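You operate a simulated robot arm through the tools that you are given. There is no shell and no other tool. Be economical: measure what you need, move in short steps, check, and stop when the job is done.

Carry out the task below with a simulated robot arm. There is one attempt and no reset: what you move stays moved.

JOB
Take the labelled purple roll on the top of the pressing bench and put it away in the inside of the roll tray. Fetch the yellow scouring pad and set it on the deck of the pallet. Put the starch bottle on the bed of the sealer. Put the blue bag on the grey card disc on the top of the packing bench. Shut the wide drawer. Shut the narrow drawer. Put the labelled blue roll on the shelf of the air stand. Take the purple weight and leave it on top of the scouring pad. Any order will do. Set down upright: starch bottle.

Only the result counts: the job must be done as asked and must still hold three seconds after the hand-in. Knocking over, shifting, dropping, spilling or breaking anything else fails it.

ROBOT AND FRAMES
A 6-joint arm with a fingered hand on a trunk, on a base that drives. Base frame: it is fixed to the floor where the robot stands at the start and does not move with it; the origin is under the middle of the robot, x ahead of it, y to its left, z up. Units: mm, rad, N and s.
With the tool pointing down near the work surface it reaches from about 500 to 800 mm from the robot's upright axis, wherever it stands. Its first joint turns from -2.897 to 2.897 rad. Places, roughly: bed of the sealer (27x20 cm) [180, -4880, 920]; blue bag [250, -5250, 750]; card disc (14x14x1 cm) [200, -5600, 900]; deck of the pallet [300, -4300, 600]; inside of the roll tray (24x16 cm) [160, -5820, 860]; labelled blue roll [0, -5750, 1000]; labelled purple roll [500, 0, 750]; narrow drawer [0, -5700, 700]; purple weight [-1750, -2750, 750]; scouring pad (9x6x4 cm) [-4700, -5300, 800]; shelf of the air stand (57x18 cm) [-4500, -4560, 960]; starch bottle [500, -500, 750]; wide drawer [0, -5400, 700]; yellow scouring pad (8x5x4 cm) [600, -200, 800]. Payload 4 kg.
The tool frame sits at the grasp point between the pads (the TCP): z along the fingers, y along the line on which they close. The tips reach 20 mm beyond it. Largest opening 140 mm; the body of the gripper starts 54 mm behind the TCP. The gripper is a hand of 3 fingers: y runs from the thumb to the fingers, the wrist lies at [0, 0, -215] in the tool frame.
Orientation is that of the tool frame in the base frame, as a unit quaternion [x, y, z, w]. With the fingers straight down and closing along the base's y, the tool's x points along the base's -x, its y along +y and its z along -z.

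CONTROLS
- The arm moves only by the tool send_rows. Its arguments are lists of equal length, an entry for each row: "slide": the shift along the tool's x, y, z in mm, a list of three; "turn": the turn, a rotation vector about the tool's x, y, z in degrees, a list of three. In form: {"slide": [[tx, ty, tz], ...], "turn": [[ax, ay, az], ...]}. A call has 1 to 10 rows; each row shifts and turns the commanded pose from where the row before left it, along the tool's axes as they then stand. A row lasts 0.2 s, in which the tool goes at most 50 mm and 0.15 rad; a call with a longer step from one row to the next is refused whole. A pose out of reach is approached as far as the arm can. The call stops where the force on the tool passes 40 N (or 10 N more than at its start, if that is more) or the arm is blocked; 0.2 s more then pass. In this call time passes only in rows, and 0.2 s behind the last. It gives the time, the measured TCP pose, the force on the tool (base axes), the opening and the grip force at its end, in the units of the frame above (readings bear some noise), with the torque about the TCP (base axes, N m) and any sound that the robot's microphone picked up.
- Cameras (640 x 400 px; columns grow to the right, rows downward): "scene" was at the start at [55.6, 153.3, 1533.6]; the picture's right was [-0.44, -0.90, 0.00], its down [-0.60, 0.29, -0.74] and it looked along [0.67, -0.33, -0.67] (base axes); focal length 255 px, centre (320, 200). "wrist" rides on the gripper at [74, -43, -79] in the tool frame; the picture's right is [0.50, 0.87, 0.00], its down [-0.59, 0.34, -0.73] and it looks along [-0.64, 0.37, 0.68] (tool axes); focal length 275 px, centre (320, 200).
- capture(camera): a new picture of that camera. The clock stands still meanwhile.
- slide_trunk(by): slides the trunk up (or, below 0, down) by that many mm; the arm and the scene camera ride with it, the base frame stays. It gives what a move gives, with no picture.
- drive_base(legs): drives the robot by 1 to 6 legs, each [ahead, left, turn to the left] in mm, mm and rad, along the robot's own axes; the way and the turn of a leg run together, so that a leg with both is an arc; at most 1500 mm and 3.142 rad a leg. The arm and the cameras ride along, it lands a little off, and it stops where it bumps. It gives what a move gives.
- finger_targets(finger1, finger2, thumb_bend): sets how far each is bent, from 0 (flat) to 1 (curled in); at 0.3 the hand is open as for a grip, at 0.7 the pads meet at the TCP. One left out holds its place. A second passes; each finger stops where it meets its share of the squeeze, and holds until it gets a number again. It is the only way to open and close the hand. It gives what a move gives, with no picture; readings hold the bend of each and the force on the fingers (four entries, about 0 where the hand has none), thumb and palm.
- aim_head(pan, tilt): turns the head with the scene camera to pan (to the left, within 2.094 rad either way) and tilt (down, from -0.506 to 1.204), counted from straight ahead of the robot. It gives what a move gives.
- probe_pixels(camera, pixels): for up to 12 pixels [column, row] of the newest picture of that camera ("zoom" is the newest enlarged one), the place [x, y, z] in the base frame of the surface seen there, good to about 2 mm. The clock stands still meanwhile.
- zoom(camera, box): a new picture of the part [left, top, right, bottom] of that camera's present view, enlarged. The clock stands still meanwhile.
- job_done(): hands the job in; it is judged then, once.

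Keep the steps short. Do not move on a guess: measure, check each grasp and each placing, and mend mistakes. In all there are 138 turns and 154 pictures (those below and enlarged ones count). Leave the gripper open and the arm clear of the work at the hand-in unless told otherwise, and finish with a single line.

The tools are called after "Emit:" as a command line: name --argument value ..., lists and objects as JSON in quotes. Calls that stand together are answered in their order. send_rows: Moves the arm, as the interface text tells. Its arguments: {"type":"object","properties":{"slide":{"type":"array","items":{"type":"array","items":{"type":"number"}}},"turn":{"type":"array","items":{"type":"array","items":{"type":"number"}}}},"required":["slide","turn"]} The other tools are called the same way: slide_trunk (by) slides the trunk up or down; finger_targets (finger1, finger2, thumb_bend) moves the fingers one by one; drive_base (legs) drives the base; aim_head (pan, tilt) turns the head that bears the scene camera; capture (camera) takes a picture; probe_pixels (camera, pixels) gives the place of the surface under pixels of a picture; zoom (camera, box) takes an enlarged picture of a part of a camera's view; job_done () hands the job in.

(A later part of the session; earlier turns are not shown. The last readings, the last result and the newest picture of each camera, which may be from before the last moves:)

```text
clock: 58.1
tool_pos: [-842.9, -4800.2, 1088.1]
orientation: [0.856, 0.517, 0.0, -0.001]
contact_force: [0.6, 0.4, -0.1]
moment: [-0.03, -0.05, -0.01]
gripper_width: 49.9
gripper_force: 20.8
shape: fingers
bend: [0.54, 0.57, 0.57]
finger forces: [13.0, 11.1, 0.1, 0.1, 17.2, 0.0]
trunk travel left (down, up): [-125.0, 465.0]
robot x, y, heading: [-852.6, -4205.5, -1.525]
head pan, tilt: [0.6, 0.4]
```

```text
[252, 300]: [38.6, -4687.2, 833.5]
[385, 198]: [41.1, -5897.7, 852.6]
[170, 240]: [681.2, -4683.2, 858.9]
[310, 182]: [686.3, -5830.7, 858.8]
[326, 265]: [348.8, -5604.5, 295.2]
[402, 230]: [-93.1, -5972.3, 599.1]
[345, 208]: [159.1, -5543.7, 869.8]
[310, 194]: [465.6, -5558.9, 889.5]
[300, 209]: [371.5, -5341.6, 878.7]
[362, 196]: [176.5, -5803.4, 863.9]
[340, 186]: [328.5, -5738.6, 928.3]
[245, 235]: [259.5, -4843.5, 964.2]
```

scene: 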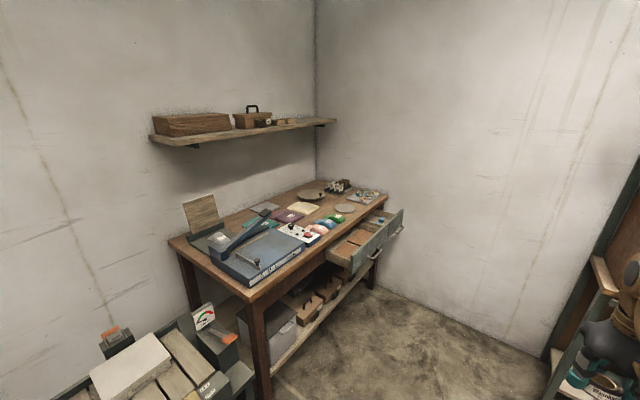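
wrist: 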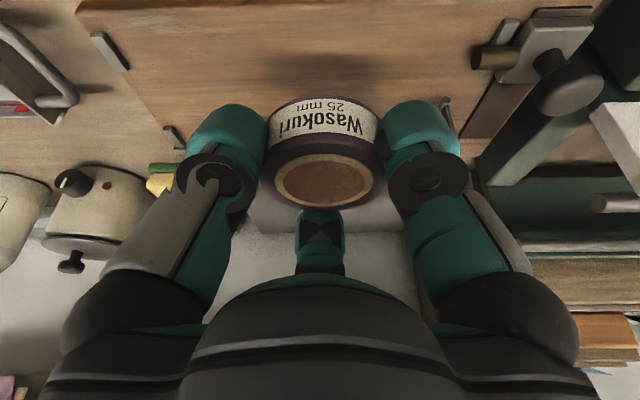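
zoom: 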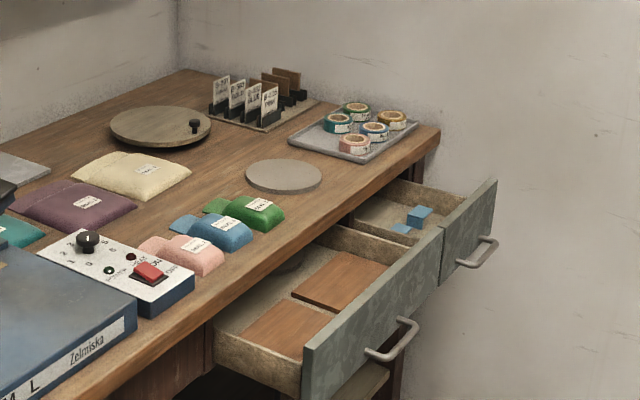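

The bench top is at z≈858 with its front edge at x≈40. The roll tray is near (160,-5800) and both drawers stand open. I will drive on, turn to face +x, and strafe in front of the tray.

Emit:
drive_base --legs '[[800, 0, 0], [0, 0, 1.522], [0, -630, 0], [290, 0, 0]]'

Emit:
aim_head --pan -0.1 --tilt 0.75

Emit:
capture --camera "scene"

Emit:
capture --camera "wrist"

```text
clock: 68.8
tool_pos: [-227.1, -5607.5, 1088.1]
orientation: [0.287, 0.958, -0.001, -0.001]
contact_force: [-0.3, 0.3, -0.8]
moment: [-0.03, 0.01, 0.0]
gripper_width: 49.9
gripper_force: 20.1
shape: fingers
bend: [0.55, 0.57, 0.57]
finger forces: [12.0, 11.4, 0.0, 0.0, 17.2, 0.1]
trunk travel left (down, up): [-125.0, 465.0]
robot x, y, heading: [-820.0, -5562.1, -0.048]
head pan, tilt: [0.6, 0.4]
stopped in leg 3: the robot was blocked; the commanded pose is now the measured one
```

```text
clock: 69.8
tool_pos: [-227.1, -5607.1, 1087.8]
orientation: [0.287, 0.958, -0.001, -0.001]
contact_force: [0.5, 0.9, -0.6]
moment: [0.02, -0.03, -0.01]
gripper_width: 50.2
gripper_force: 20.3
shape: fingers
bend: [0.55, 0.57, 0.57]
finger forces: [12.0, 11.3, 0.0, 0.0, 17.3, 0.1]
trunk travel left (down, up): [-125.0, 465.0]
robot x, y, heading: [-820.7, -5563.2, -0.046]
head pan, tilt: [-0.099, 0.75]
```

```text
120 pictures are left
```

scene: 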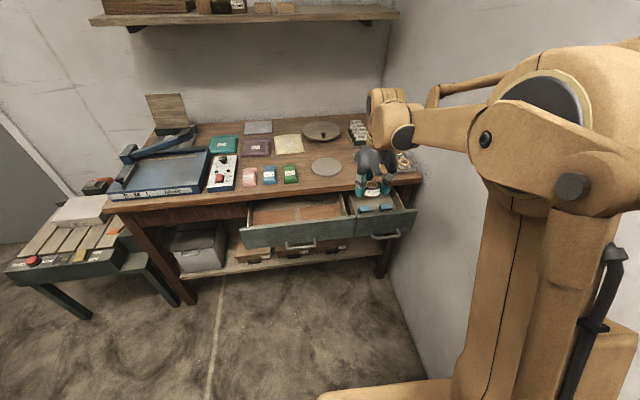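

```text
119 pictures are left
```

wrist: 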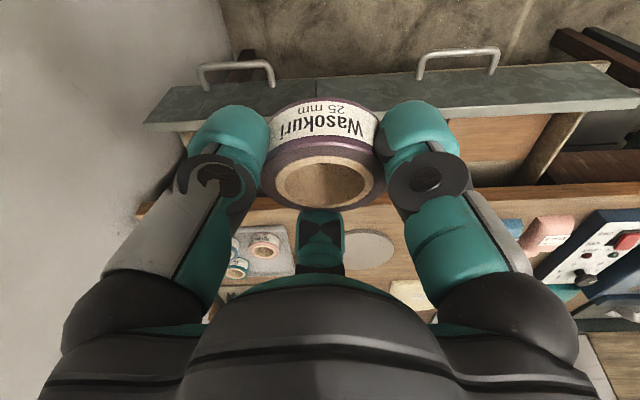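

The robot stopped against something on its right at y≈-5562. That is near enough, so I will drive ahead 300 and straighten.

Emit:
drive_base --legs '[[0, 20, 0.046], [300, 0, 0]]'

Emit:
aim_head --pan -0.2 --tilt 0.75

Emit:
capture --camera "scene"

Emit:
capture --camera "wrist"

```text
clock: 72.3
tool_pos: [81.2, -5564.3, 1088.1]
orientation: [0.268, 0.963, -0.002, -0.001]
contact_force: [0.0, 0.1, -1.4]
moment: [-0.01, -0.01, 0.0]
gripper_width: 49.6
gripper_force: 20.4
shape: fingers
bend: [0.55, 0.57, 0.57]
finger forces: [12.0, 11.4, 0.0, 0.0, 17.3, 0.1]
trunk travel left (down, up): [-125.0, 465.0]
robot x, y, heading: [-513.1, -5544.7, -0.007]
head pan, tilt: [-0.099, 0.75]
```

```text
clock: 73.0
tool_pos: [80.6, -5564.7, 1087.8]
orientation: [0.269, 0.963, 0.0, -0.001]
contact_force: [0.1, -0.2, 0.0]
moment: [-0.03, 0.01, 0.0]
gripper_width: 49.5
gripper_force: 20.3
shape: fingers
bend: [0.55, 0.57, 0.57]
finger forces: [12.0, 11.2, 0.0, 0.0, 17.3, 0.1]
trunk travel left (down, up): [-125.0, 465.0]
robot x, y, heading: [-513.5, -5545.7, -0.008]
head pan, tilt: [-0.201, 0.75]
```

```text
118 pictures are left
```

scene: 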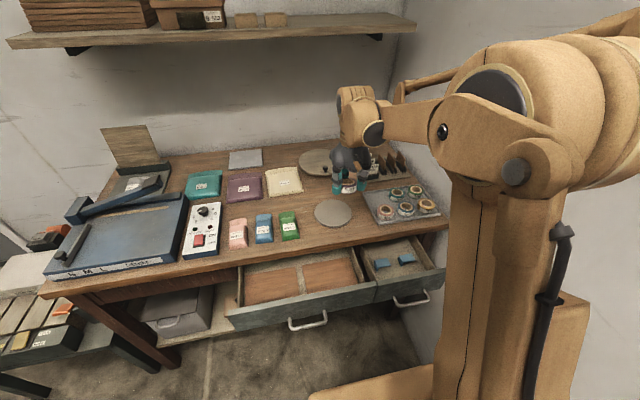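

```text
117 pictures are left
```

wrist: 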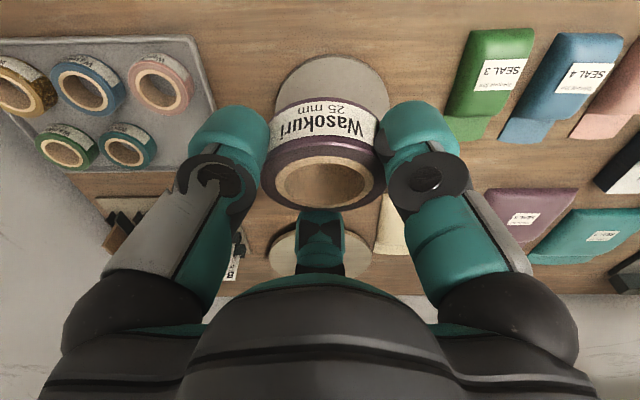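

Emit:
zoom --camera "wrist" --box '[0, 20, 240, 200]'

Emit:
probe_pixels --camera "wrist" --pixels '[[193, 42], [212, 112], [5, 45], [85, 85], [125, 92], [160, 90], [127, 130], [127, 165], [153, 152], [103, 152], [175, 150], [190, 90]]'

Emit:
zoom --camera "scene" --box '[340, 150, 460, 240]'

Emit:
probe_pixels --camera "scene" --pixels '[[364, 193], [383, 224], [438, 212], [420, 187], [374, 203], [388, 216], [398, 193], [378, 195], [388, 212], [404, 208], [427, 206], [416, 189]]'

```text
2.22 times, centred on (120, 110) of wrist
```

zoom: 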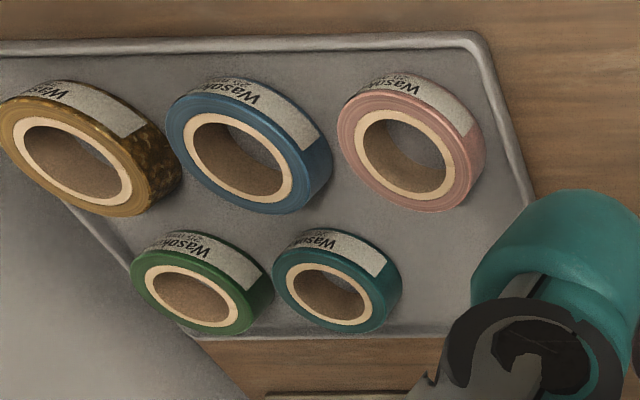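

```text
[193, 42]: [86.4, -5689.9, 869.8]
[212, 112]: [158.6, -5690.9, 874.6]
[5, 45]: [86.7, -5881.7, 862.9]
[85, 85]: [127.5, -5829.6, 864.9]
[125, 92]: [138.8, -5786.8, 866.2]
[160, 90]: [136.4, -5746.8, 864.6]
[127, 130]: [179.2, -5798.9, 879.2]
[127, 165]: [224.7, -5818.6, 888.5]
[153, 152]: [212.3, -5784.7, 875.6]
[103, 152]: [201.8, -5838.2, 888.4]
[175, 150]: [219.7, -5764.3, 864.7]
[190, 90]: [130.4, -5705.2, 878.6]
```

```text
4.44 times, centred on (400, 195) of scene
```

zoom: 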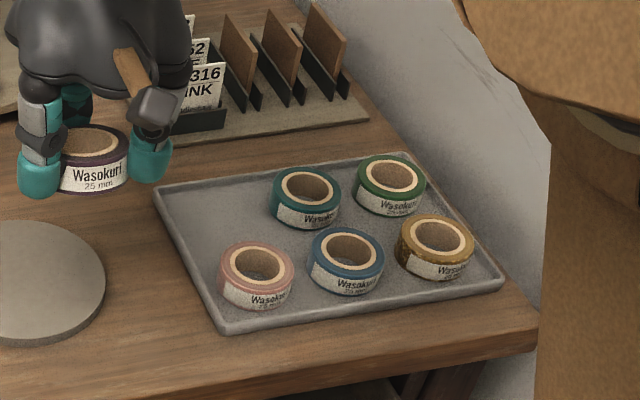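

```text
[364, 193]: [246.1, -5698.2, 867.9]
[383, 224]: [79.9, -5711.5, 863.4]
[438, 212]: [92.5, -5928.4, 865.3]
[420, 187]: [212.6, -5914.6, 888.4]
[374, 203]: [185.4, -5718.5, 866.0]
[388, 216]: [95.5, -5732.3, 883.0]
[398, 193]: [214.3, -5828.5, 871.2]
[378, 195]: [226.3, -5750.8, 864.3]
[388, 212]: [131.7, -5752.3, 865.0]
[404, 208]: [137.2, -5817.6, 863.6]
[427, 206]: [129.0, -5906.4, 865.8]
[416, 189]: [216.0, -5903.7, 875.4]
```

Emit:
probe_pixels --camera "zoom" --pixels '[[275, 185], [338, 185], [306, 170], [306, 206], [224, 262], [291, 262], [257, 245], [258, 281], [312, 248], [380, 248], [346, 230], [346, 268]]'

```text
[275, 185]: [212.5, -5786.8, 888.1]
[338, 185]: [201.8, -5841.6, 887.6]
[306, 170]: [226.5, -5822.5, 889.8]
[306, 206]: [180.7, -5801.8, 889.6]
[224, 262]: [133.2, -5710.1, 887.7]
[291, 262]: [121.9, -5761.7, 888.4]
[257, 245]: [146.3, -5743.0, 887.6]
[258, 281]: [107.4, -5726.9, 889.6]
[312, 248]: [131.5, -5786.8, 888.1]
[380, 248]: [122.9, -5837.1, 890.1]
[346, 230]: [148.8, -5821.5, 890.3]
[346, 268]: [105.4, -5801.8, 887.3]
```

The free slot in the tray centres on about (205,-5738), with floor z 864.5. I will move above it, restore the 15° tilt so the roll is flat, and come down to z≈940.

Emit:
send_rows --slide '[[-39, -17.4, 0], [-39, -17.4, 0], [-39, -17.4, 0], [-39, -17.4, 0], [-39, -17.4, 0], [0, 0, 0], [0, 0, 0]]' --turn '[[0, 0, 0], [0, 0, 0], [0, 0, 0], [0, 0, 0], [0, 0, 0], [-3.75, -6.5, 0], [-3.75, -6.5, 0]]'

Emit:
send_rows --slide '[[8.2, -5, 35.7], [8.2, -5, 35.7], [8.2, -5, 35.7], [8.2, -5, 35.7]]' --turn '[[0, 0, 0], [0, 0, 0], [0, 0, 0], [0, 0, 0]]'

Emit:
capture --camera "wrist"

Emit:
zoom --camera "scene" --box '[340, 150, 460, 240]'

```text
clock: 74.6
tool_pos: [202.3, -5738.9, 1089.2]
orientation: [0.265, 0.955, 0.032, 0.127]
contact_force: [0.1, 0.9, -0.7]
moment: [0.03, -0.02, -0.02]
gripper_width: 49.7
gripper_force: 20.2
shape: fingers
bend: [0.55, 0.57, 0.57]
finger forces: [12.4, 11.3, 0.0, 0.1, 17.0, 0.0]
trunk travel left (down, up): [-125.0, 465.0]
robot x, y, heading: [-513.6, -5542.5, -0.012]
head pan, tilt: [-0.201, 0.75]
```

```text
clock: 75.6
tool_pos: [201.2, -5741.7, 938.1]
orientation: [0.266, 0.955, 0.032, 0.125]
contact_force: [0.1, 0.6, 0.6]
moment: [0.01, 0.02, -0.03]
gripper_width: 49.6
gripper_force: 20.6
shape: fingers
bend: [0.55, 0.57, 0.57]
finger forces: [12.4, 11.5, 0.0, 0.0, 16.9, 0.1]
trunk travel left (down, up): [-125.0, 465.0]
robot x, y, heading: [-515.8, -5545.6, -0.011]
head pan, tilt: [-0.201, 0.75]
```

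```text
114 pictures are left
```

wrist: 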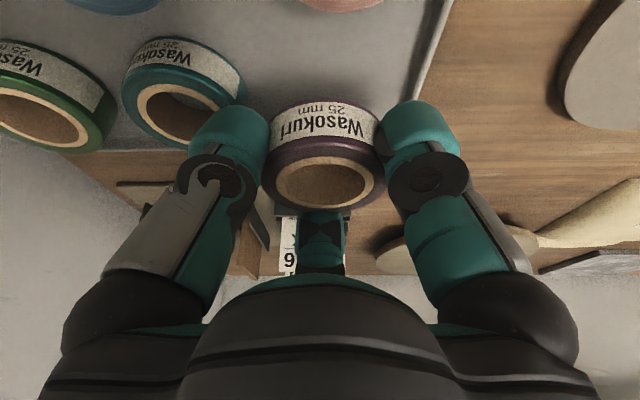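

```text
4.44 times, centred on (400, 195) of scene
```

zoom: 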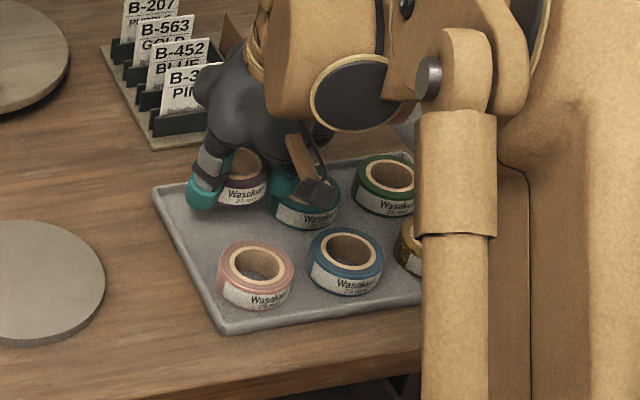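

Emit:
probe_pixels --camera "wrist" --pixels '[[270, 175], [375, 175], [322, 158], [322, 208], [322, 120], [236, 90], [320, 110]]'

```text
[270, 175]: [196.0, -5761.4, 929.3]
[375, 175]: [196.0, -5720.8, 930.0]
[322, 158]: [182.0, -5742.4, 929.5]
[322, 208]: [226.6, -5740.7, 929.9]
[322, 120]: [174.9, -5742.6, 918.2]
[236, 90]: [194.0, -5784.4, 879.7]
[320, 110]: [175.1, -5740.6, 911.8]
```

The roll is level at (202,-5741), with its bottom at about z 905. I will lower it 40 mm to the tray floor.

Emit:
send_rows --slide '[[4, -2.4, 17.4], [3.8, -2.3, 16.4], [0.7, -0.4, 2.9], [0.5, -0.3, 2]]' --turn '[[0, 0, 0], [0, 0, 0], [0, 0, 0], [0, 0, 0]]'

Emit:
finger_targets --finger1 0.51 --finger2 0.52 --thumb_bend 0.53

Emit:
capture --camera "wrist"

```text
clock: 76.6
tool_pos: [201.4, -5741.3, 899.6]
orientation: [0.265, 0.955, 0.031, 0.126]
contact_force: [0.7, 0.4, -0.6]
moment: [0.02, 0.02, 0.01]
gripper_width: 49.5
gripper_force: 20.3
shape: fingers
bend: [0.55, 0.57, 0.57]
finger forces: [12.5, 11.6, 0.0, 0.0, 16.9, 0.1]
trunk travel left (down, up): [-125.0, 465.0]
robot x, y, heading: [-519.3, -5544.3, -0.005]
head pan, tilt: [-0.201, 0.75]
```

```text
clock: 77.6
tool_pos: [202.1, -5741.7, 900.3]
orientation: [0.266, 0.955, 0.032, 0.126]
contact_force: [0.0, -0.4, 0.2]
moment: [-0.01, 0.02, -0.03]
gripper_width: 57.0
gripper_force: 0.1
shape: fingers
bend: [0.51, 0.52, 0.53]
finger forces: [0.2, 0.0, 0.0, 0.0, 0.0, 0.0]
trunk travel left (down, up): [-125.0, 465.0]
robot x, y, heading: [-513.9, -5546.2, -0.005]
head pan, tilt: [-0.201, 0.75]
```

```text
112 pictures are left
```

wrist: 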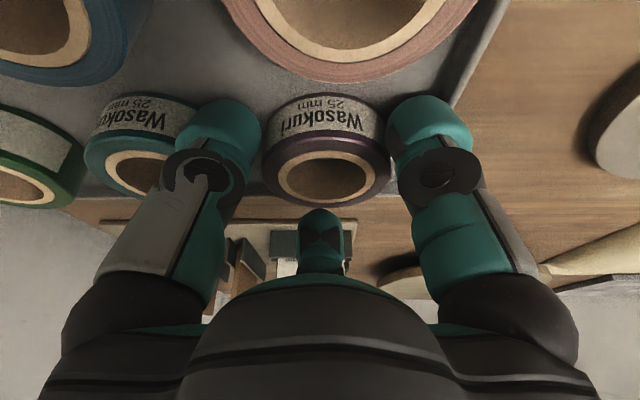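

The roll is released on the tray floor. I will lift clear, check the tray, and then go for the blue bag.

Emit:
send_rows --slide '[[-4.4, 2.7, -19.3], [-8.9, 5.4, -38.6], [-8.9, 5.4, -38.6]]' --turn '[[0, 0, 0], [0, 0, 0], [0, 0, 0]]'

Emit:
finger_targets --finger1 0.3 --finger2 0.3 --thumb_bend 0.3

Emit:
capture --camera "wrist"

Emit:
zoom --camera "scene" --box '[210, 170, 370, 270]'

Emit:
probe_pixels --camera "zoom" --pixels '[[215, 230], [190, 200], [235, 200], [195, 285], [245, 280], [305, 250], [110, 250], [420, 165], [500, 130], [495, 230], [560, 160], [215, 260]]'

```text
clock: 78.4
tool_pos: [202.3, -5740.0, 999.3]
orientation: [0.265, 0.955, 0.033, 0.126]
contact_force: [-0.3, 0.2, 0.5]
moment: [0.03, -0.03, 0.02]
gripper_width: 57.1
gripper_force: 0.1
shape: fingers
bend: [0.51, 0.52, 0.53]
finger forces: [0.0, 0.0, 0.0, 0.1, 0.1, 0.1]
trunk travel left (down, up): [-125.0, 465.0]
robot x, y, heading: [-514.3, -5544.9, -0.014]
head pan, tilt: [-0.201, 0.75]
```

```text
clock: 79.4
tool_pos: [201.7, -5740.6, 998.3]
orientation: [0.265, 0.956, 0.032, 0.125]
contact_force: [-0.4, 0.0, -0.5]
moment: [-0.03, -0.01, 0.02]
gripper_width: 124.1
gripper_force: 0.2
shape: fingers
bend: [0.3, 0.3, 0.3]
finger forces: [0.0, 0.0, 0.0, 0.0, 0.1, 0.1]
trunk travel left (down, up): [-125.0, 465.0]
robot x, y, heading: [-515.6, -5545.4, -0.01]
head pan, tilt: [-0.201, 0.75]
```

```text
111 pictures are left
```

wrist: 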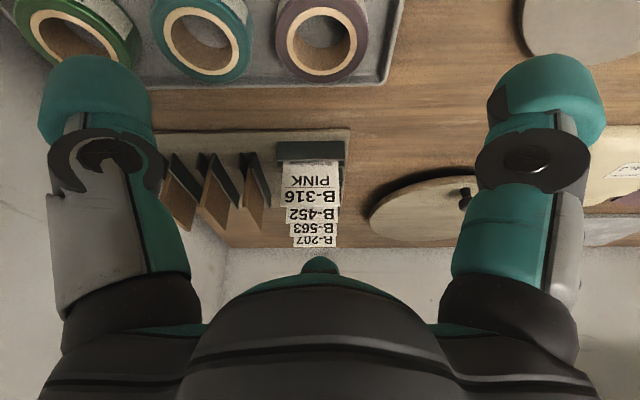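

```text
4.00 times, centred on (290, 220) of scene
```

zoom: 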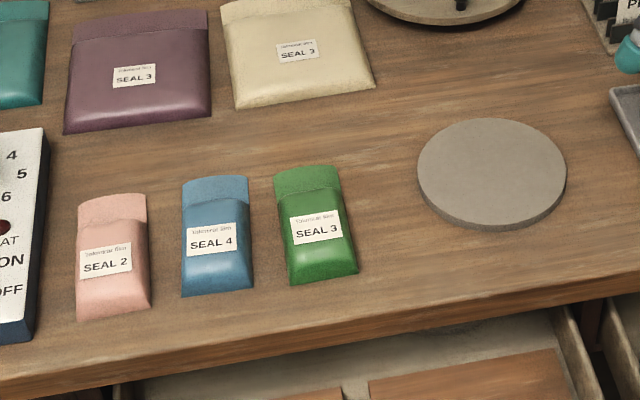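

```text
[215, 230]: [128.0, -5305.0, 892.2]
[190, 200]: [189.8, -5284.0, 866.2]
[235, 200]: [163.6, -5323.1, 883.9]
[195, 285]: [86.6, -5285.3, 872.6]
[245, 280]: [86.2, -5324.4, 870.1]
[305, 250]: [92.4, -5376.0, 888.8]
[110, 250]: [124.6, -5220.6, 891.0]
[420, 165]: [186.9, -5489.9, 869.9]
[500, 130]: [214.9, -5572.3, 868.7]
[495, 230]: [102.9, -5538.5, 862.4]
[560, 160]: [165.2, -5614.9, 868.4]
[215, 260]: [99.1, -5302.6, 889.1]
```

The purple roll sits well in the tray. The blue bag "SEAL 4" spans x 75–190 and y -5280 to -5328. Next I untilt and move above it at z≈1000.

Emit:
send_rows --slide '[[0, 0, 0], [0, 0, 0], [28, 34, 0], [28, 34, 0], [28, 34, 0], [28, 34, 0], [28, 34, 0], [28, 34, 0], [28, 34, 0], [28, 34, 0]]' --turn '[[3.75, 6.5, 0], [3.75, 6.5, 0], [0, 0, 0], [0, 0, 0], [0, 0, 0], [0, 0, 0], [0, 0, 0], [0, 0, 0], [0, 0, 0], [0, 0, 0]]'

Emit:
send_rows --slide '[[28, 34, 0], [28, 34, 0]]' --turn '[[0, 0, 0], [0, 0, 0]]'

Emit:
capture --camera "wrist"

```text
clock: 81.6
tool_pos: [150.4, -5390.7, 997.1]
orientation: [0.268, 0.963, -0.001, -0.002]
contact_force: [-0.6, 0.1, 0.9]
moment: [0.01, -0.01, -0.01]
gripper_width: 124.1
gripper_force: 0.1
shape: fingers
bend: [0.3, 0.3, 0.3]
finger forces: [0.0, 0.0, 0.1, 0.0, 0.0, 0.0]
trunk travel left (down, up): [-125.0, 465.0]
robot x, y, heading: [-518.9, -5544.1, -0.007]
head pan, tilt: [-0.201, 0.75]
```

```text
clock: 82.2
tool_pos: [139.2, -5305.8, 996.9]
orientation: [0.268, 0.963, -0.002, 0.0]
contact_force: [-0.7, 0.1, 0.2]
moment: [0.0, 0.0, -0.01]
gripper_width: 124.5
gripper_force: 0.1
shape: fingers
bend: [0.3, 0.3, 0.3]
finger forces: [0.1, 0.0, 0.0, 0.1, 0.0, 0.0]
trunk travel left (down, up): [-125.0, 465.0]
robot x, y, heading: [-517.6, -5546.8, -0.013]
head pan, tilt: [-0.201, 0.75]
```

```text
109 pictures are left
```

wrist: 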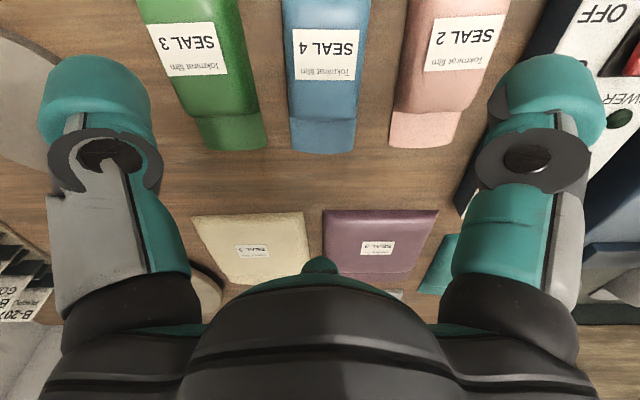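

Emit:
probe_pixels --camera "wrist" --pixels '[[288, 40], [294, 135], [367, 40], [354, 135], [322, 148], [258, 80], [400, 80], [322, 90], [322, 125], [275, 90], [385, 90], [322, 5]]'

```text
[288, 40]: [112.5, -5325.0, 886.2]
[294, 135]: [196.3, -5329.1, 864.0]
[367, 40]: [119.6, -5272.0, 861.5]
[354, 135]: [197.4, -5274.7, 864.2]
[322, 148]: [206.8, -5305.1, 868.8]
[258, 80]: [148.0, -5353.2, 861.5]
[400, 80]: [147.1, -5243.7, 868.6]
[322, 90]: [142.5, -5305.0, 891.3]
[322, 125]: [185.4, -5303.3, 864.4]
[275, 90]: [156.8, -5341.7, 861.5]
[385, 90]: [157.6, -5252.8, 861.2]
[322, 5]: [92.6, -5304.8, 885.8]
```

The bag body is x 75–165 with its top at 892, the flap runs to 207, and the gaps beside it are 24 and 29 mm. I will preshape the fingers to about 78 mm, centre at (130,-5300) and come down to z≈920 to check.

Emit:
finger_targets --finger1 0.45 --finger2 0.42 --thumb_bend 0.45

Emit:
send_rows --slide '[[10.9, 0.2, 0], [0, 0, 40], [0, 0, 37]]' --turn '[[0, 0, 0], [0, 0, 0], [0, 0, 0]]'

Emit:
capture --camera "wrist"

```text
clock: 83.2
tool_pos: [138.3, -5305.1, 996.9]
orientation: [0.268, 0.963, 0.0, -0.002]
contact_force: [0.0, 0.0, 0.3]
moment: [0.02, -0.04, -0.04]
gripper_width: 79.6
gripper_force: 0.1
shape: fingers
bend: [0.45, 0.42, 0.45]
finger forces: [0.0, 0.0, 0.0, 0.0, 0.0, 0.0]
trunk travel left (down, up): [-125.0, 465.0]
robot x, y, heading: [-513.9, -5548.0, -0.005]
head pan, tilt: [-0.201, 0.75]
```

```text
clock: 84.0
tool_pos: [127.8, -5298.0, 922.4]
orientation: [0.268, 0.963, -0.001, -0.001]
contact_force: [-1.1, -0.2, -0.2]
moment: [0.01, 0.02, 0.02]
gripper_width: 79.6
gripper_force: 0.0
shape: fingers
bend: [0.45, 0.42, 0.45]
finger forces: [0.0, 0.0, 0.0, 0.0, 0.0, 0.0]
trunk travel left (down, up): [-125.0, 465.0]
robot x, y, heading: [-513.6, -5542.7, -0.01]
head pan, tilt: [-0.201, 0.75]
```

```text
108 pictures are left
```

wrist: 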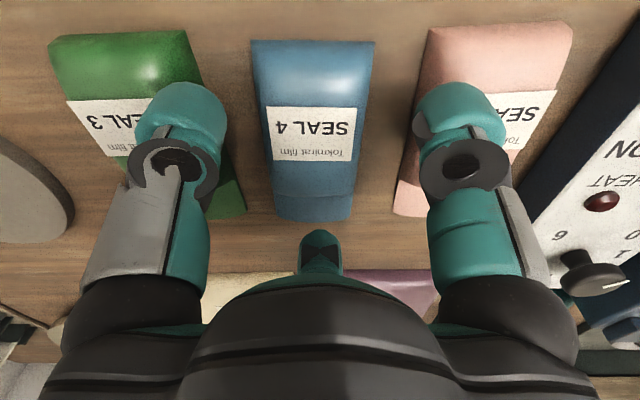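

Emit:
probe_pixels --camera "wrist" --pixels '[[180, 95], [148, 105], [218, 115], [460, 95], [492, 105], [420, 115], [320, 240], [250, 180], [260, 60], [370, 60], [225, 180], [405, 180]]'

```text
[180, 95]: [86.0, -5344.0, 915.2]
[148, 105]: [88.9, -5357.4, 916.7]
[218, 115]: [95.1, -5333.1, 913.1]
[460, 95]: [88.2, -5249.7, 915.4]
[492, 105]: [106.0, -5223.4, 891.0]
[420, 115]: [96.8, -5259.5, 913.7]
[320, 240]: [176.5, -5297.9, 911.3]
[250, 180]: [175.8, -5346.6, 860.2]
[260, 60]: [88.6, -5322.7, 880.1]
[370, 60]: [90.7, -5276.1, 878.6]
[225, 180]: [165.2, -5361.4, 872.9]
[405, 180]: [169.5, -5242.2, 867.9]
```

Emit:
probe_pixels --camera "wrist" --pixels '[[196, 50], [190, 50], [204, 70], [212, 70], [235, 120], [228, 120], [222, 80], [430, 50], [422, 50], [415, 80]]'

```text
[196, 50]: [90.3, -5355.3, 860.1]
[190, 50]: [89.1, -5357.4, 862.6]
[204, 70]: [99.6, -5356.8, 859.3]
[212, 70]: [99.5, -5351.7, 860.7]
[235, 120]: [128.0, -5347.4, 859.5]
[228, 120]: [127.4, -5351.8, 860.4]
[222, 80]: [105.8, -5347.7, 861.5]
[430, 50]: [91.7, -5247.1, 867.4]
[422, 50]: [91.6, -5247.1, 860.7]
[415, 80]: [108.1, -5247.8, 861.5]
```

Emit:
finger_targets --finger1 0.465 --finger2 0.32 --thumb_bend 0.465

Emit:
send_rows --slide '[[10.4, -9.8, 0], [0, 0, 12], [0, 0, 10]]' --turn '[[0, 0, 0], [0, 0, 0], [0, 0, 0]]'

Emit:
capture --camera "wrist"

```text
clock: 85.0
tool_pos: [128.9, -5298.8, 924.8]
orientation: [0.268, 0.963, -0.001, -0.002]
contact_force: [0.5, -0.2, 0.0]
moment: [-0.01, -0.01, -0.01]
gripper_width: 76.5
gripper_force: 0.0
shape: fingers
bend: [0.46, 0.32, 0.46]
finger forces: [0.0, 0.0, 0.0, 0.0, 0.0, 0.0]
trunk travel left (down, up): [-125.0, 465.0]
robot x, y, heading: [-512.3, -5544.6, -0.011]
head pan, tilt: [-0.201, 0.75]
```

```text
clock: 85.6
tool_pos: [115.6, -5304.0, 914.5]
orientation: [0.27, 0.963, 0.0, 0.0]
contact_force: [-0.3, -5.7, 23.2]
moment: [1.25, 0.69, 0.17]
gripper_width: 78.9
gripper_force: 12.1
shape: fingers
bend: [0.45, 0.32, 0.46]
finger forces: [24.1, 0.0, 0.1, 0.1, 0.0, 0.0]
trunk travel left (down, up): [-125.0, 465.0]
robot x, y, heading: [-513.8, -5540.7, -0.008]
head pan, tilt: [-0.201, 0.75]
stopped in row 3: the force on the tool passed its limit at 54 N (the readings are from after the stop); the commanded pose is now the measured one
```

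```text
107 pictures are left
```

wrist: 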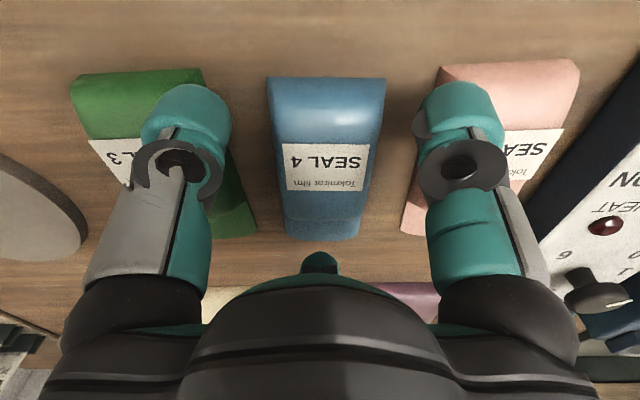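

Finger 1 touched the top of the pink bag. I will raise 8 mm, close the side fingers a bit more, and come down again in small steps.

Emit:
send_rows --slide '[[1, 1.7, -10]]' --turn '[[0, 0, 0]]'

Emit:
finger_targets --finger1 0.51 --finger2 0.32 --thumb_bend 0.51

Emit:
capture --camera "wrist"

Emit:
probe_pixels --camera "wrist" --pixels '[[280, 90], [378, 90], [190, 110], [440, 110], [258, 130], [410, 130], [205, 100], [240, 120], [215, 120], [400, 120], [430, 120]]'

```text
clock: 86.0
tool_pos: [115.4, -5301.3, 922.4]
orientation: [0.268, 0.963, 0.0, 0.0]
contact_force: [0.1, 0.8, 0.4]
moment: [-0.01, -0.01, 0.0]
gripper_width: 76.6
gripper_force: 0.0
shape: fingers
bend: [0.46, 0.32, 0.46]
finger forces: [0.0, 0.1, 0.0, 0.0, 0.1, 0.0]
trunk travel left (down, up): [-125.0, 465.0]
robot x, y, heading: [-513.2, -5547.6, -0.007]
head pan, tilt: [-0.201, 0.75]
```

```text
clock: 87.0
tool_pos: [116.0, -5301.3, 923.0]
orientation: [0.268, 0.963, -0.001, -0.001]
contact_force: [-0.6, -0.4, 0.1]
moment: [0.03, -0.01, -0.02]
gripper_width: 60.8
gripper_force: 0.2
shape: fingers
bend: [0.51, 0.32, 0.51]
finger forces: [0.0, 0.0, 0.0, 0.0, 0.0, 0.1]
trunk travel left (down, up): [-125.0, 465.0]
robot x, y, heading: [-514.2, -5548.3, -0.005]
head pan, tilt: [-0.201, 0.75]
```

```text
106 pictures are left
```

wrist: 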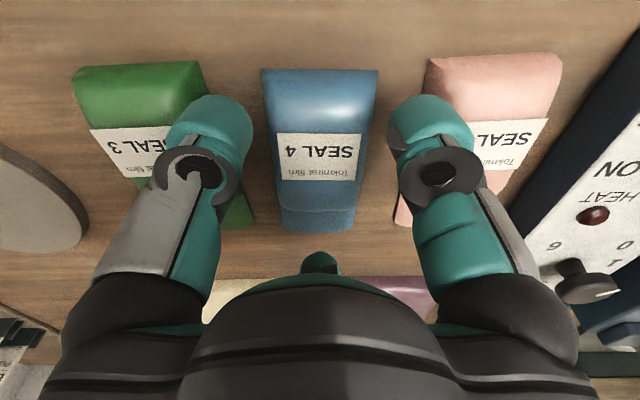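

```text
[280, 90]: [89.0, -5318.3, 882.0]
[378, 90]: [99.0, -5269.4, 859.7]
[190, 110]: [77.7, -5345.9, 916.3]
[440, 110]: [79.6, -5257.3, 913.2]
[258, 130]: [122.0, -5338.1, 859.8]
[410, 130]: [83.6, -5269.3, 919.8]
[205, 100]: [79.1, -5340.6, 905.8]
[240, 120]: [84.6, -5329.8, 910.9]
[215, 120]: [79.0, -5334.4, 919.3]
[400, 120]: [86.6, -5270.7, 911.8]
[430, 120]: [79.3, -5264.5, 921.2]
```

Emit:
send_rows --slide '[[0, 0, 9], [0, 0, 6], [0, 0, 5], [0, 0, 5]]' --turn '[[0, 0, 0], [0, 0, 0], [0, 0, 0], [0, 0, 0]]'

Emit:
capture --camera "wrist"

```text
clock: 88.0
tool_pos: [115.3, -5300.8, 898.0]
orientation: [0.269, 0.963, -0.001, -0.001]
contact_force: [0.7, -0.4, 3.0]
moment: [-0.01, 0.08, 0.04]
gripper_width: 62.1
gripper_force: 1.4
shape: fingers
bend: [0.51, 0.32, 0.51]
finger forces: [1.5, 0.0, 0.0, 0.1, 2.3, 0.0]
trunk travel left (down, up): [-125.0, 465.0]
robot x, y, heading: [-515.7, -5544.0, -0.011]
head pan, tilt: [-0.201, 0.75]
```

```text
105 pictures are left
```

wrist: 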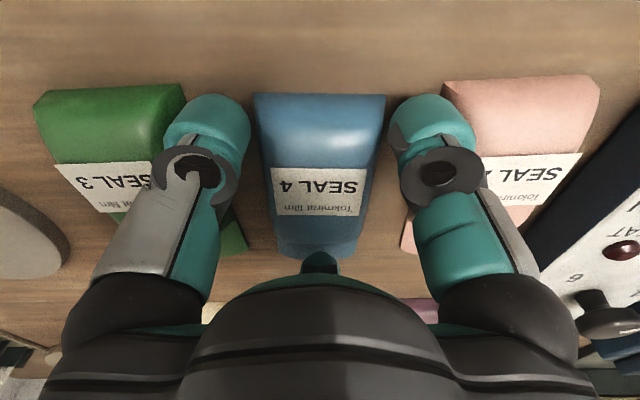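

The fingers are in the gaps beside the bag. Closing now.

Emit:
finger_targets --finger1 0.68 --finger2 0.6 --thumb_bend 0.68

Emit:
send_rows --slide '[[0, 0, -10], [0, 0, -20]]' --turn '[[0, 0, 0], [0, 0, 0]]'

Emit:
capture --camera "wrist"

```text
clock: 89.0
tool_pos: [115.9, -5301.1, 897.2]
orientation: [0.268, 0.963, -0.001, 0.001]
contact_force: [0.1, -3.8, 8.2]
moment: [-0.01, -0.26, -0.06]
gripper_width: 58.8
gripper_force: 31.3
shape: fingers
bend: [0.52, 0.4, 0.55]
finger forces: [20.2, 13.1, 0.0, 0.0, 28.5, 0.0]
trunk travel left (down, up): [-125.0, 465.0]
robot x, y, heading: [-513.8, -5542.1, -0.008]
head pan, tilt: [-0.201, 0.75]
```

```text
clock: 89.6
tool_pos: [116.3, -5300.4, 927.7]
orientation: [0.269, 0.963, -0.001, 0.0]
contact_force: [0.7, -0.4, -0.3]
moment: [0.01, 0.04, -0.02]
gripper_width: 58.7
gripper_force: 27.0
shape: fingers
bend: [0.5, 0.41, 0.56]
finger forces: [19.9, 10.2, 0.0, 0.0, 24.4, 0.1]
trunk travel left (down, up): [-125.0, 465.0]
robot x, y, heading: [-513.6, -5548.3, -0.009]
head pan, tilt: [-0.201, 0.75]
```

```text
104 pictures are left
```

wrist: 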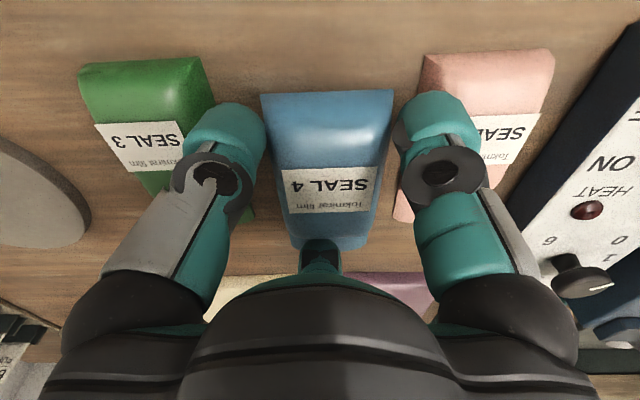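

The bag is held. I will lift it and carry it over the disc, whose centre is about (160,-5552).

Emit:
send_rows --slide '[[0, 0, -40], [-24.4, -34.1, 0], [-24.4, -34.1, 0], [-24.4, -34.1, 0], [-24.4, -34.1, 0], [-24.4, -34.1, 0], [-24.4, -34.1, 0]]' --turn '[[0, 0, 0], [0, 0, 0], [0, 0, 0], [0, 0, 0], [0, 0, 0], [0, 0, 0], [0, 0, 0]]'

Emit:
capture --camera "wrist"

Emit:
zoom --camera "scene" --box '[240, 140, 400, 260]'

```text
clock: 91.2
tool_pos: [136.2, -5551.9, 969.0]
orientation: [0.269, 0.963, 0.0, -0.001]
contact_force: [0.1, -0.8, -1.9]
moment: [0.0, -0.03, 0.0]
gripper_width: 58.8
gripper_force: 26.9
shape: fingers
bend: [0.5, 0.41, 0.56]
finger forces: [19.9, 10.2, 0.0, 0.1, 24.3, 0.1]
trunk travel left (down, up): [-125.0, 465.0]
robot x, y, heading: [-514.1, -5546.8, -0.011]
head pan, tilt: [-0.201, 0.75]
```

```text
103 pictures are left
```

wrist: 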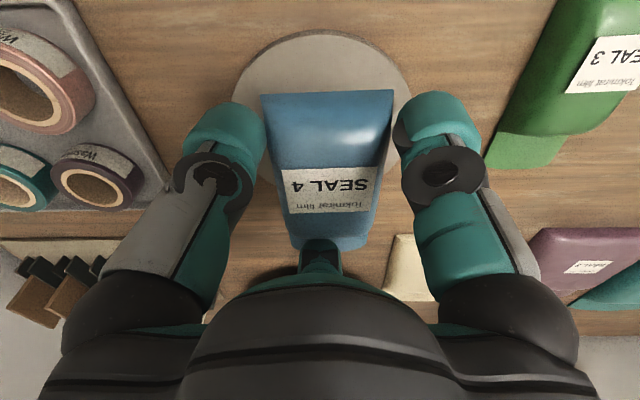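

```text
3.33 times, centred on (320, 200) of scene
```

zoom: 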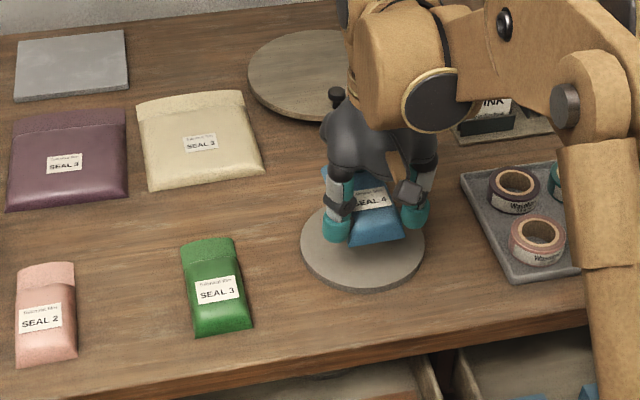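

Emit:
probe_pixels --camera "wrist" --pixels '[[325, 97], [325, 230], [320, 32], [238, 85], [405, 80], [290, 225], [365, 225], [270, 100], [385, 98], [325, 140]]'

Emit:
probe_pixels --camera "zoom" --pixels '[[305, 240], [420, 240], [365, 280], [330, 270], [375, 235], [350, 170]]'

```text
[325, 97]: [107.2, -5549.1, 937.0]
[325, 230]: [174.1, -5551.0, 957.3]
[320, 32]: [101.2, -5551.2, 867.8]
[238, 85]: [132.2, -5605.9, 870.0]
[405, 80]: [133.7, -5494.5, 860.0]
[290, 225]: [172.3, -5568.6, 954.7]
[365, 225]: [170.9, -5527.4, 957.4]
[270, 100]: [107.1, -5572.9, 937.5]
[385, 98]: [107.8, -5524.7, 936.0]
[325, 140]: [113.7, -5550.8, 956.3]
```

```text
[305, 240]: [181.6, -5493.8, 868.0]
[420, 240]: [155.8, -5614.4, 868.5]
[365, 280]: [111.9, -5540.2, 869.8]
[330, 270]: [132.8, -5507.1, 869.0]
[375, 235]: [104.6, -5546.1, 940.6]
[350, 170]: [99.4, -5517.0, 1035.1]
```

The bag is pitched slightly, near end low, and lies over the disc. I will lower it until it touches.

Emit:
send_rows --slide '[[0, 0, 20], [0, 0, 12], [0, 0, 8], [0, 0, 6], [0, 0, 6]]' --turn '[[0, 0, 0], [0, 0, 0], [0, 0, 0], [0, 0, 0], [0, 0, 0]]'

Emit:
capture --camera "wrist"

```text
clock: 92.4
tool_pos: [136.0, -5551.3, 915.5]
orientation: [0.27, 0.963, 0.0, -0.001]
contact_force: [-0.1, 0.0, -0.9]
moment: [0.01, -0.03, 0.0]
gripper_width: 58.8
gripper_force: 27.2
shape: fingers
bend: [0.5, 0.41, 0.56]
finger forces: [20.1, 10.2, 0.1, 0.1, 24.3, 0.1]
trunk travel left (down, up): [-125.0, 465.0]
robot x, y, heading: [-513.1, -5543.4, -0.002]
head pan, tilt: [-0.201, 0.75]
```

```text
101 pictures are left
```

wrist: 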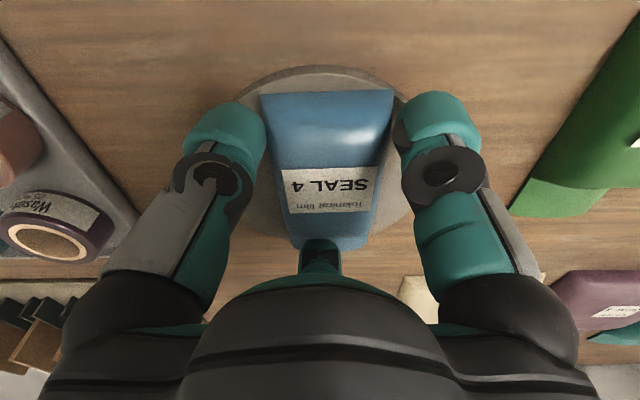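

Emit:
send_rows --slide '[[0, 0, 4], [0, 0, 4], [0, 0, 3], [0, 0, 3]]' --turn '[[0, 0, 0], [0, 0, 0], [0, 0, 0], [0, 0, 0]]'

```text
clock: 93.3
tool_pos: [134.0, -5552.2, 907.5]
orientation: [0.27, 0.963, 0.0, 0.002]
contact_force: [0.1, 0.7, 30.2]
moment: [0.17, -0.93, -0.03]
gripper_width: 58.7
gripper_force: 34.9
shape: fingers
bend: [0.5, 0.4, 0.56]
finger forces: [23.9, 20.2, 0.0, 0.0, 26.0, 0.1]
trunk travel left (down, up): [-125.0, 465.0]
robot x, y, heading: [-514.7, -5546.4, -0.012]
head pan, tilt: [-0.201, 0.75]
stopped in row 4: the force on the tool passed its limit at 45 N (the readings are from after the stop); the commanded pose is now the measured one
```

It has touched down. I will ease up 2 mm, release the front finger first, then the sides.

Emit:
send_rows --slide '[[0, 0, -2.5]]' --turn '[[0, 0, 0]]'

Emit:
finger_targets --finger2 0.3

Emit:
finger_targets --finger1 0.47 --thumb_bend 0.5

Emit:
capture --camera "wrist"

```text
clock: 93.7
tool_pos: [134.4, -5552.0, 908.5]
orientation: [0.269, 0.963, 0.0, 0.0]
contact_force: [-3.2, 0.6, 10.8]
moment: [0.07, -0.79, 0.0]
gripper_width: 58.6
gripper_force: 29.4
shape: fingers
bend: [0.5, 0.4, 0.56]
finger forces: [20.2, 16.3, 0.1, 0.0, 23.0, 0.1]
trunk travel left (down, up): [-125.0, 465.0]
robot x, y, heading: [-513.3, -5549.2, -0.012]
head pan, tilt: [-0.201, 0.75]
```

```text
clock: 94.7
tool_pos: [135.8, -5552.5, 907.6]
orientation: [0.268, 0.963, -0.001, 0.0]
contact_force: [-0.1, -1.9, 6.0]
moment: [0.17, 0.19, 0.05]
gripper_width: 59.1
gripper_force: 26.0
shape: fingers
bend: [0.48, 0.3, 0.58]
finger forces: [25.9, 0.0, 0.0, 0.1, 26.4, 0.0]
trunk travel left (down, up): [-125.0, 465.0]
robot x, y, heading: [-516.1, -5545.8, -0.003]
head pan, tilt: [-0.201, 0.75]
```

```text
clock: 95.7
tool_pos: [136.0, -5552.0, 907.8]
orientation: [0.269, 0.963, 0.0, 0.0]
contact_force: [0.0, 1.5, 0.2]
moment: [0.0, 0.01, -0.02]
gripper_width: 68.9
gripper_force: 0.3
shape: fingers
bend: [0.47, 0.3, 0.5]
finger forces: [0.2, 0.0, 0.0, 0.0, 0.0, 0.0]
trunk travel left (down, up): [-125.0, 465.0]
robot x, y, heading: [-516.2, -5547.1, -0.012]
head pan, tilt: [-0.201, 0.75]
```

```text
100 pictures are left
```

wrist: 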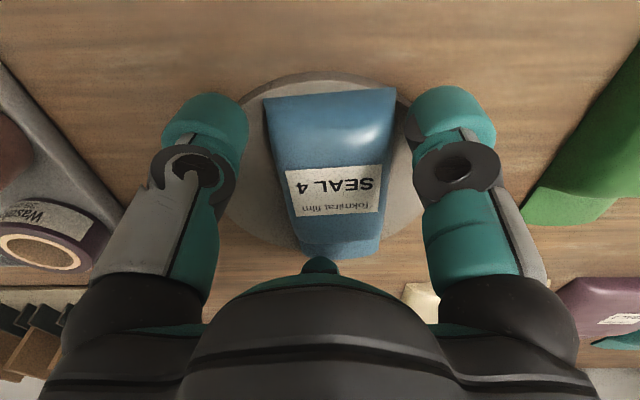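

Released. I will lift straight up and check the bag from above.

Emit:
send_rows --slide '[[0, 0, -20], [0, 0, -40], [0, 0, -40]]' --turn '[[0, 0, 0], [0, 0, 0], [0, 0, 0]]'

Emit:
finger_targets --finger1 0.3 --finger2 0.3 --thumb_bend 0.3

Emit:
capture --camera "wrist"

Emit:
probe_pixels --camera "wrist" --pixels '[[320, 60], [320, 130], [280, 100], [360, 100], [320, 90]]'

Emit:
zoom --camera "scene" --box '[200, 160, 460, 340]'

```text
clock: 96.5
tool_pos: [136.3, -5551.9, 1007.9]
orientation: [0.268, 0.963, 0.0, -0.001]
contact_force: [-0.7, -0.3, -0.3]
moment: [0.01, -0.02, 0.01]
gripper_width: 68.6
gripper_force: 0.0
shape: fingers
bend: [0.47, 0.3, 0.5]
finger forces: [0.0, 0.0, 0.0, 0.0, 0.0, 0.1]
trunk travel left (down, up): [-125.0, 465.0]
robot x, y, heading: [-516.9, -5544.6, -0.01]
head pan, tilt: [-0.201, 0.75]
```

```text
clock: 97.5
tool_pos: [136.0, -5552.0, 1006.2]
orientation: [0.269, 0.963, 0.0, 0.0]
contact_force: [0.4, -0.8, -0.6]
moment: [-0.01, 0.03, -0.04]
gripper_width: 124.1
gripper_force: 0.0
shape: fingers
bend: [0.3, 0.3, 0.3]
finger forces: [0.1, 0.1, 0.0, 0.0, 0.0, 0.0]
trunk travel left (down, up): [-125.0, 465.0]
robot x, y, heading: [-514.9, -5545.3, -0.016]
head pan, tilt: [-0.201, 0.75]
```

```text
99 pictures are left
```

wrist: 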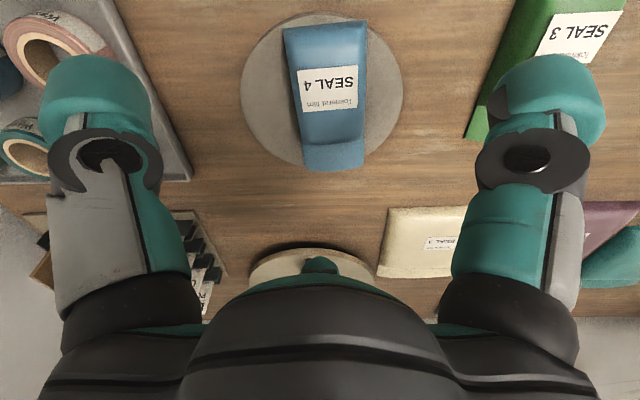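

```text
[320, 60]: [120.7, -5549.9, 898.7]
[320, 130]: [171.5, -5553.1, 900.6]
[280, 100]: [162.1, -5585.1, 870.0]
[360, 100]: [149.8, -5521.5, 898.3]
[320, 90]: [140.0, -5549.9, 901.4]
```

```text
2.22 times, centred on (330, 250) of scene
```

zoom: 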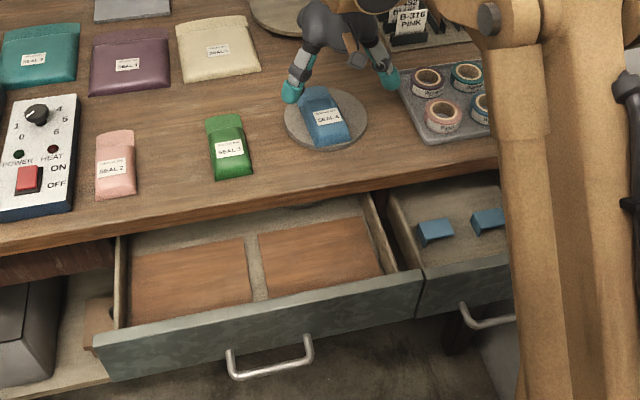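

The bag lies on the disc. Now the drawers: I will probe their fronts.

Emit:
probe_pixels --camera "zoom" --pixels '[[95, 345], [420, 272], [260, 330], [110, 378], [420, 310], [235, 360], [270, 375], [310, 345], [425, 270], [508, 255], [470, 310], [440, 300]]'

Emit:
aim_head --pan -0.2 --tilt 1.1

Emit:
capture --camera "scene"

```text
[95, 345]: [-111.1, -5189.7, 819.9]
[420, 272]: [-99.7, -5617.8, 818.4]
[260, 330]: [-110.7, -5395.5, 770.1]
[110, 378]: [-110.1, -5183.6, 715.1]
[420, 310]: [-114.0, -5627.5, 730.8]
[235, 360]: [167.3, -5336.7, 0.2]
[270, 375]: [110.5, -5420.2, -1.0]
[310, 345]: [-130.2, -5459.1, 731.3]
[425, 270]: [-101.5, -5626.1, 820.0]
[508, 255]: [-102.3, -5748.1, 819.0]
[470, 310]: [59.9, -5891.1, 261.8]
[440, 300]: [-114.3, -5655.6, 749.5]
```

```text
clock: 98.3
tool_pos: [136.4, -5552.0, 1006.7]
orientation: [0.269, 0.963, 0.0, 0.0]
contact_force: [0.3, 0.3, -0.1]
moment: [-0.01, -0.03, 0.0]
gripper_width: 124.1
gripper_force: 0.0
shape: fingers
bend: [0.3, 0.3, 0.3]
finger forces: [0.0, 0.0, 0.0, 0.0, 0.0, 0.1]
trunk travel left (down, up): [-125.0, 465.0]
robot x, y, heading: [-518.3, -5543.9, -0.009]
head pan, tilt: [-0.201, 1.1]
```

```text
97 pictures are left
```

scene: 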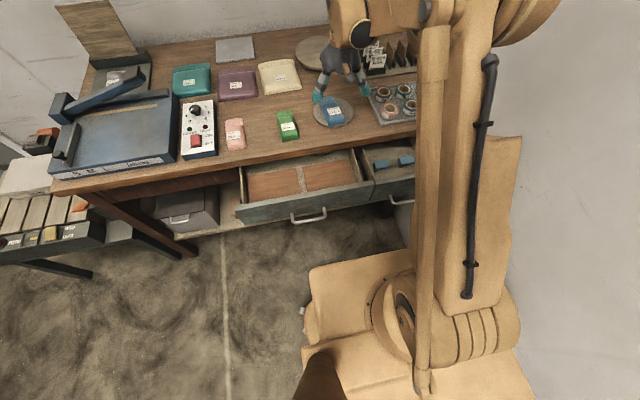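

The fronts stand at x≈-111, z 715–820: wide y -5185 to -5620, narrow y -5630 to -5880. I will push them with the closed fingertips, the tool tilted 60° forward. First I raise, back off 330, close the fingers and tilt.

Emit:
send_rows --slide '[[0, 0, -40], [0, 0, -40]]' --turn '[[0, 0, 0], [0, 0, 0]]'

Emit:
drive_base --legs '[[-330, 20, 0.01]]'

Emit:
finger_targets --finger1 0.7 --finger2 0.7 --thumb_bend 0.7

Emit:
send_rows --slide '[[0, 0, 0], [0, 0, 0], [0, 0, 0], [0, 0, 0], [0, 0, 0], [0, 0, 0], [0, 0, 0], [0, 0, 0]]' --turn '[[-3.88, -6.41, 0], [-3.88, -6.41, 0], [-3.88, -6.41, 0], [-3.88, -6.41, 0], [-3.88, -6.41, 0], [-3.88, -6.41, 0], [-3.88, -6.41, 0], [-3.88, -6.41, 0]]'

```text
clock: 98.9
tool_pos: [135.5, -5551.8, 1086.6]
orientation: [0.269, 0.963, -0.001, 0.001]
contact_force: [-0.6, 0.4, 0.4]
moment: [0.04, 0.0, 0.03]
gripper_width: 124.2
gripper_force: 0.1
shape: fingers
bend: [0.3, 0.3, 0.3]
finger forces: [0.1, 0.0, 0.0, 0.1, 0.0, 0.0]
trunk travel left (down, up): [-125.0, 465.0]
robot x, y, heading: [-513.7, -5544.9, -0.011]
head pan, tilt: [-0.201, 1.1]
```

```text
clock: 101.2
tool_pos: [-191.6, -5520.6, 1086.3]
orientation: [0.264, 0.965, 0.0, 0.0]
contact_force: [-0.2, -0.6, 0.2]
moment: [0.01, -0.01, 0.0]
gripper_width: 124.4
gripper_force: 0.1
shape: fingers
bend: [0.3, 0.3, 0.3]
finger forces: [0.1, 0.0, 0.1, 0.0, 0.0, 0.0]
trunk travel left (down, up): [-125.0, 465.0]
robot x, y, heading: [-846.5, -5521.4, 0.0]
head pan, tilt: [-0.201, 1.1]
stopped in leg 1: the robot was blocked; the commanded pose is now the measured one
```

```text
clock: 102.2
tool_pos: [-190.5, -5520.3, 1086.2]
orientation: [0.264, 0.965, -0.001, 0.0]
contact_force: [0.3, 1.8, 0.1]
moment: [0.0, 0.02, 0.0]
gripper_width: 4.1
gripper_force: 0.0
shape: fingers
bend: [0.69, 0.69, 0.7]
finger forces: [0.0, 0.1, 0.0, 0.0, 0.1, 0.0]
trunk travel left (down, up): [-125.0, 465.0]
robot x, y, heading: [-839.8, -5523.8, 0.005]
head pan, tilt: [-0.201, 1.1]
```

```text
clock: 104.0
tool_pos: [-191.8, -5522.0, 1088.2]
orientation: [0.228, 0.835, 0.137, 0.481]
contact_force: [-0.4, 0.2, -0.8]
moment: [0.0, 0.01, 0.02]
gripper_width: 4.1
gripper_force: 0.1
shape: fingers
bend: [0.69, 0.69, 0.7]
finger forces: [0.1, 0.1, 0.0, 0.0, 0.0, 0.1]
trunk travel left (down, up): [-125.0, 465.0]
robot x, y, heading: [-840.1, -5518.7, 0.005]
head pan, tilt: [-0.201, 1.1]
```

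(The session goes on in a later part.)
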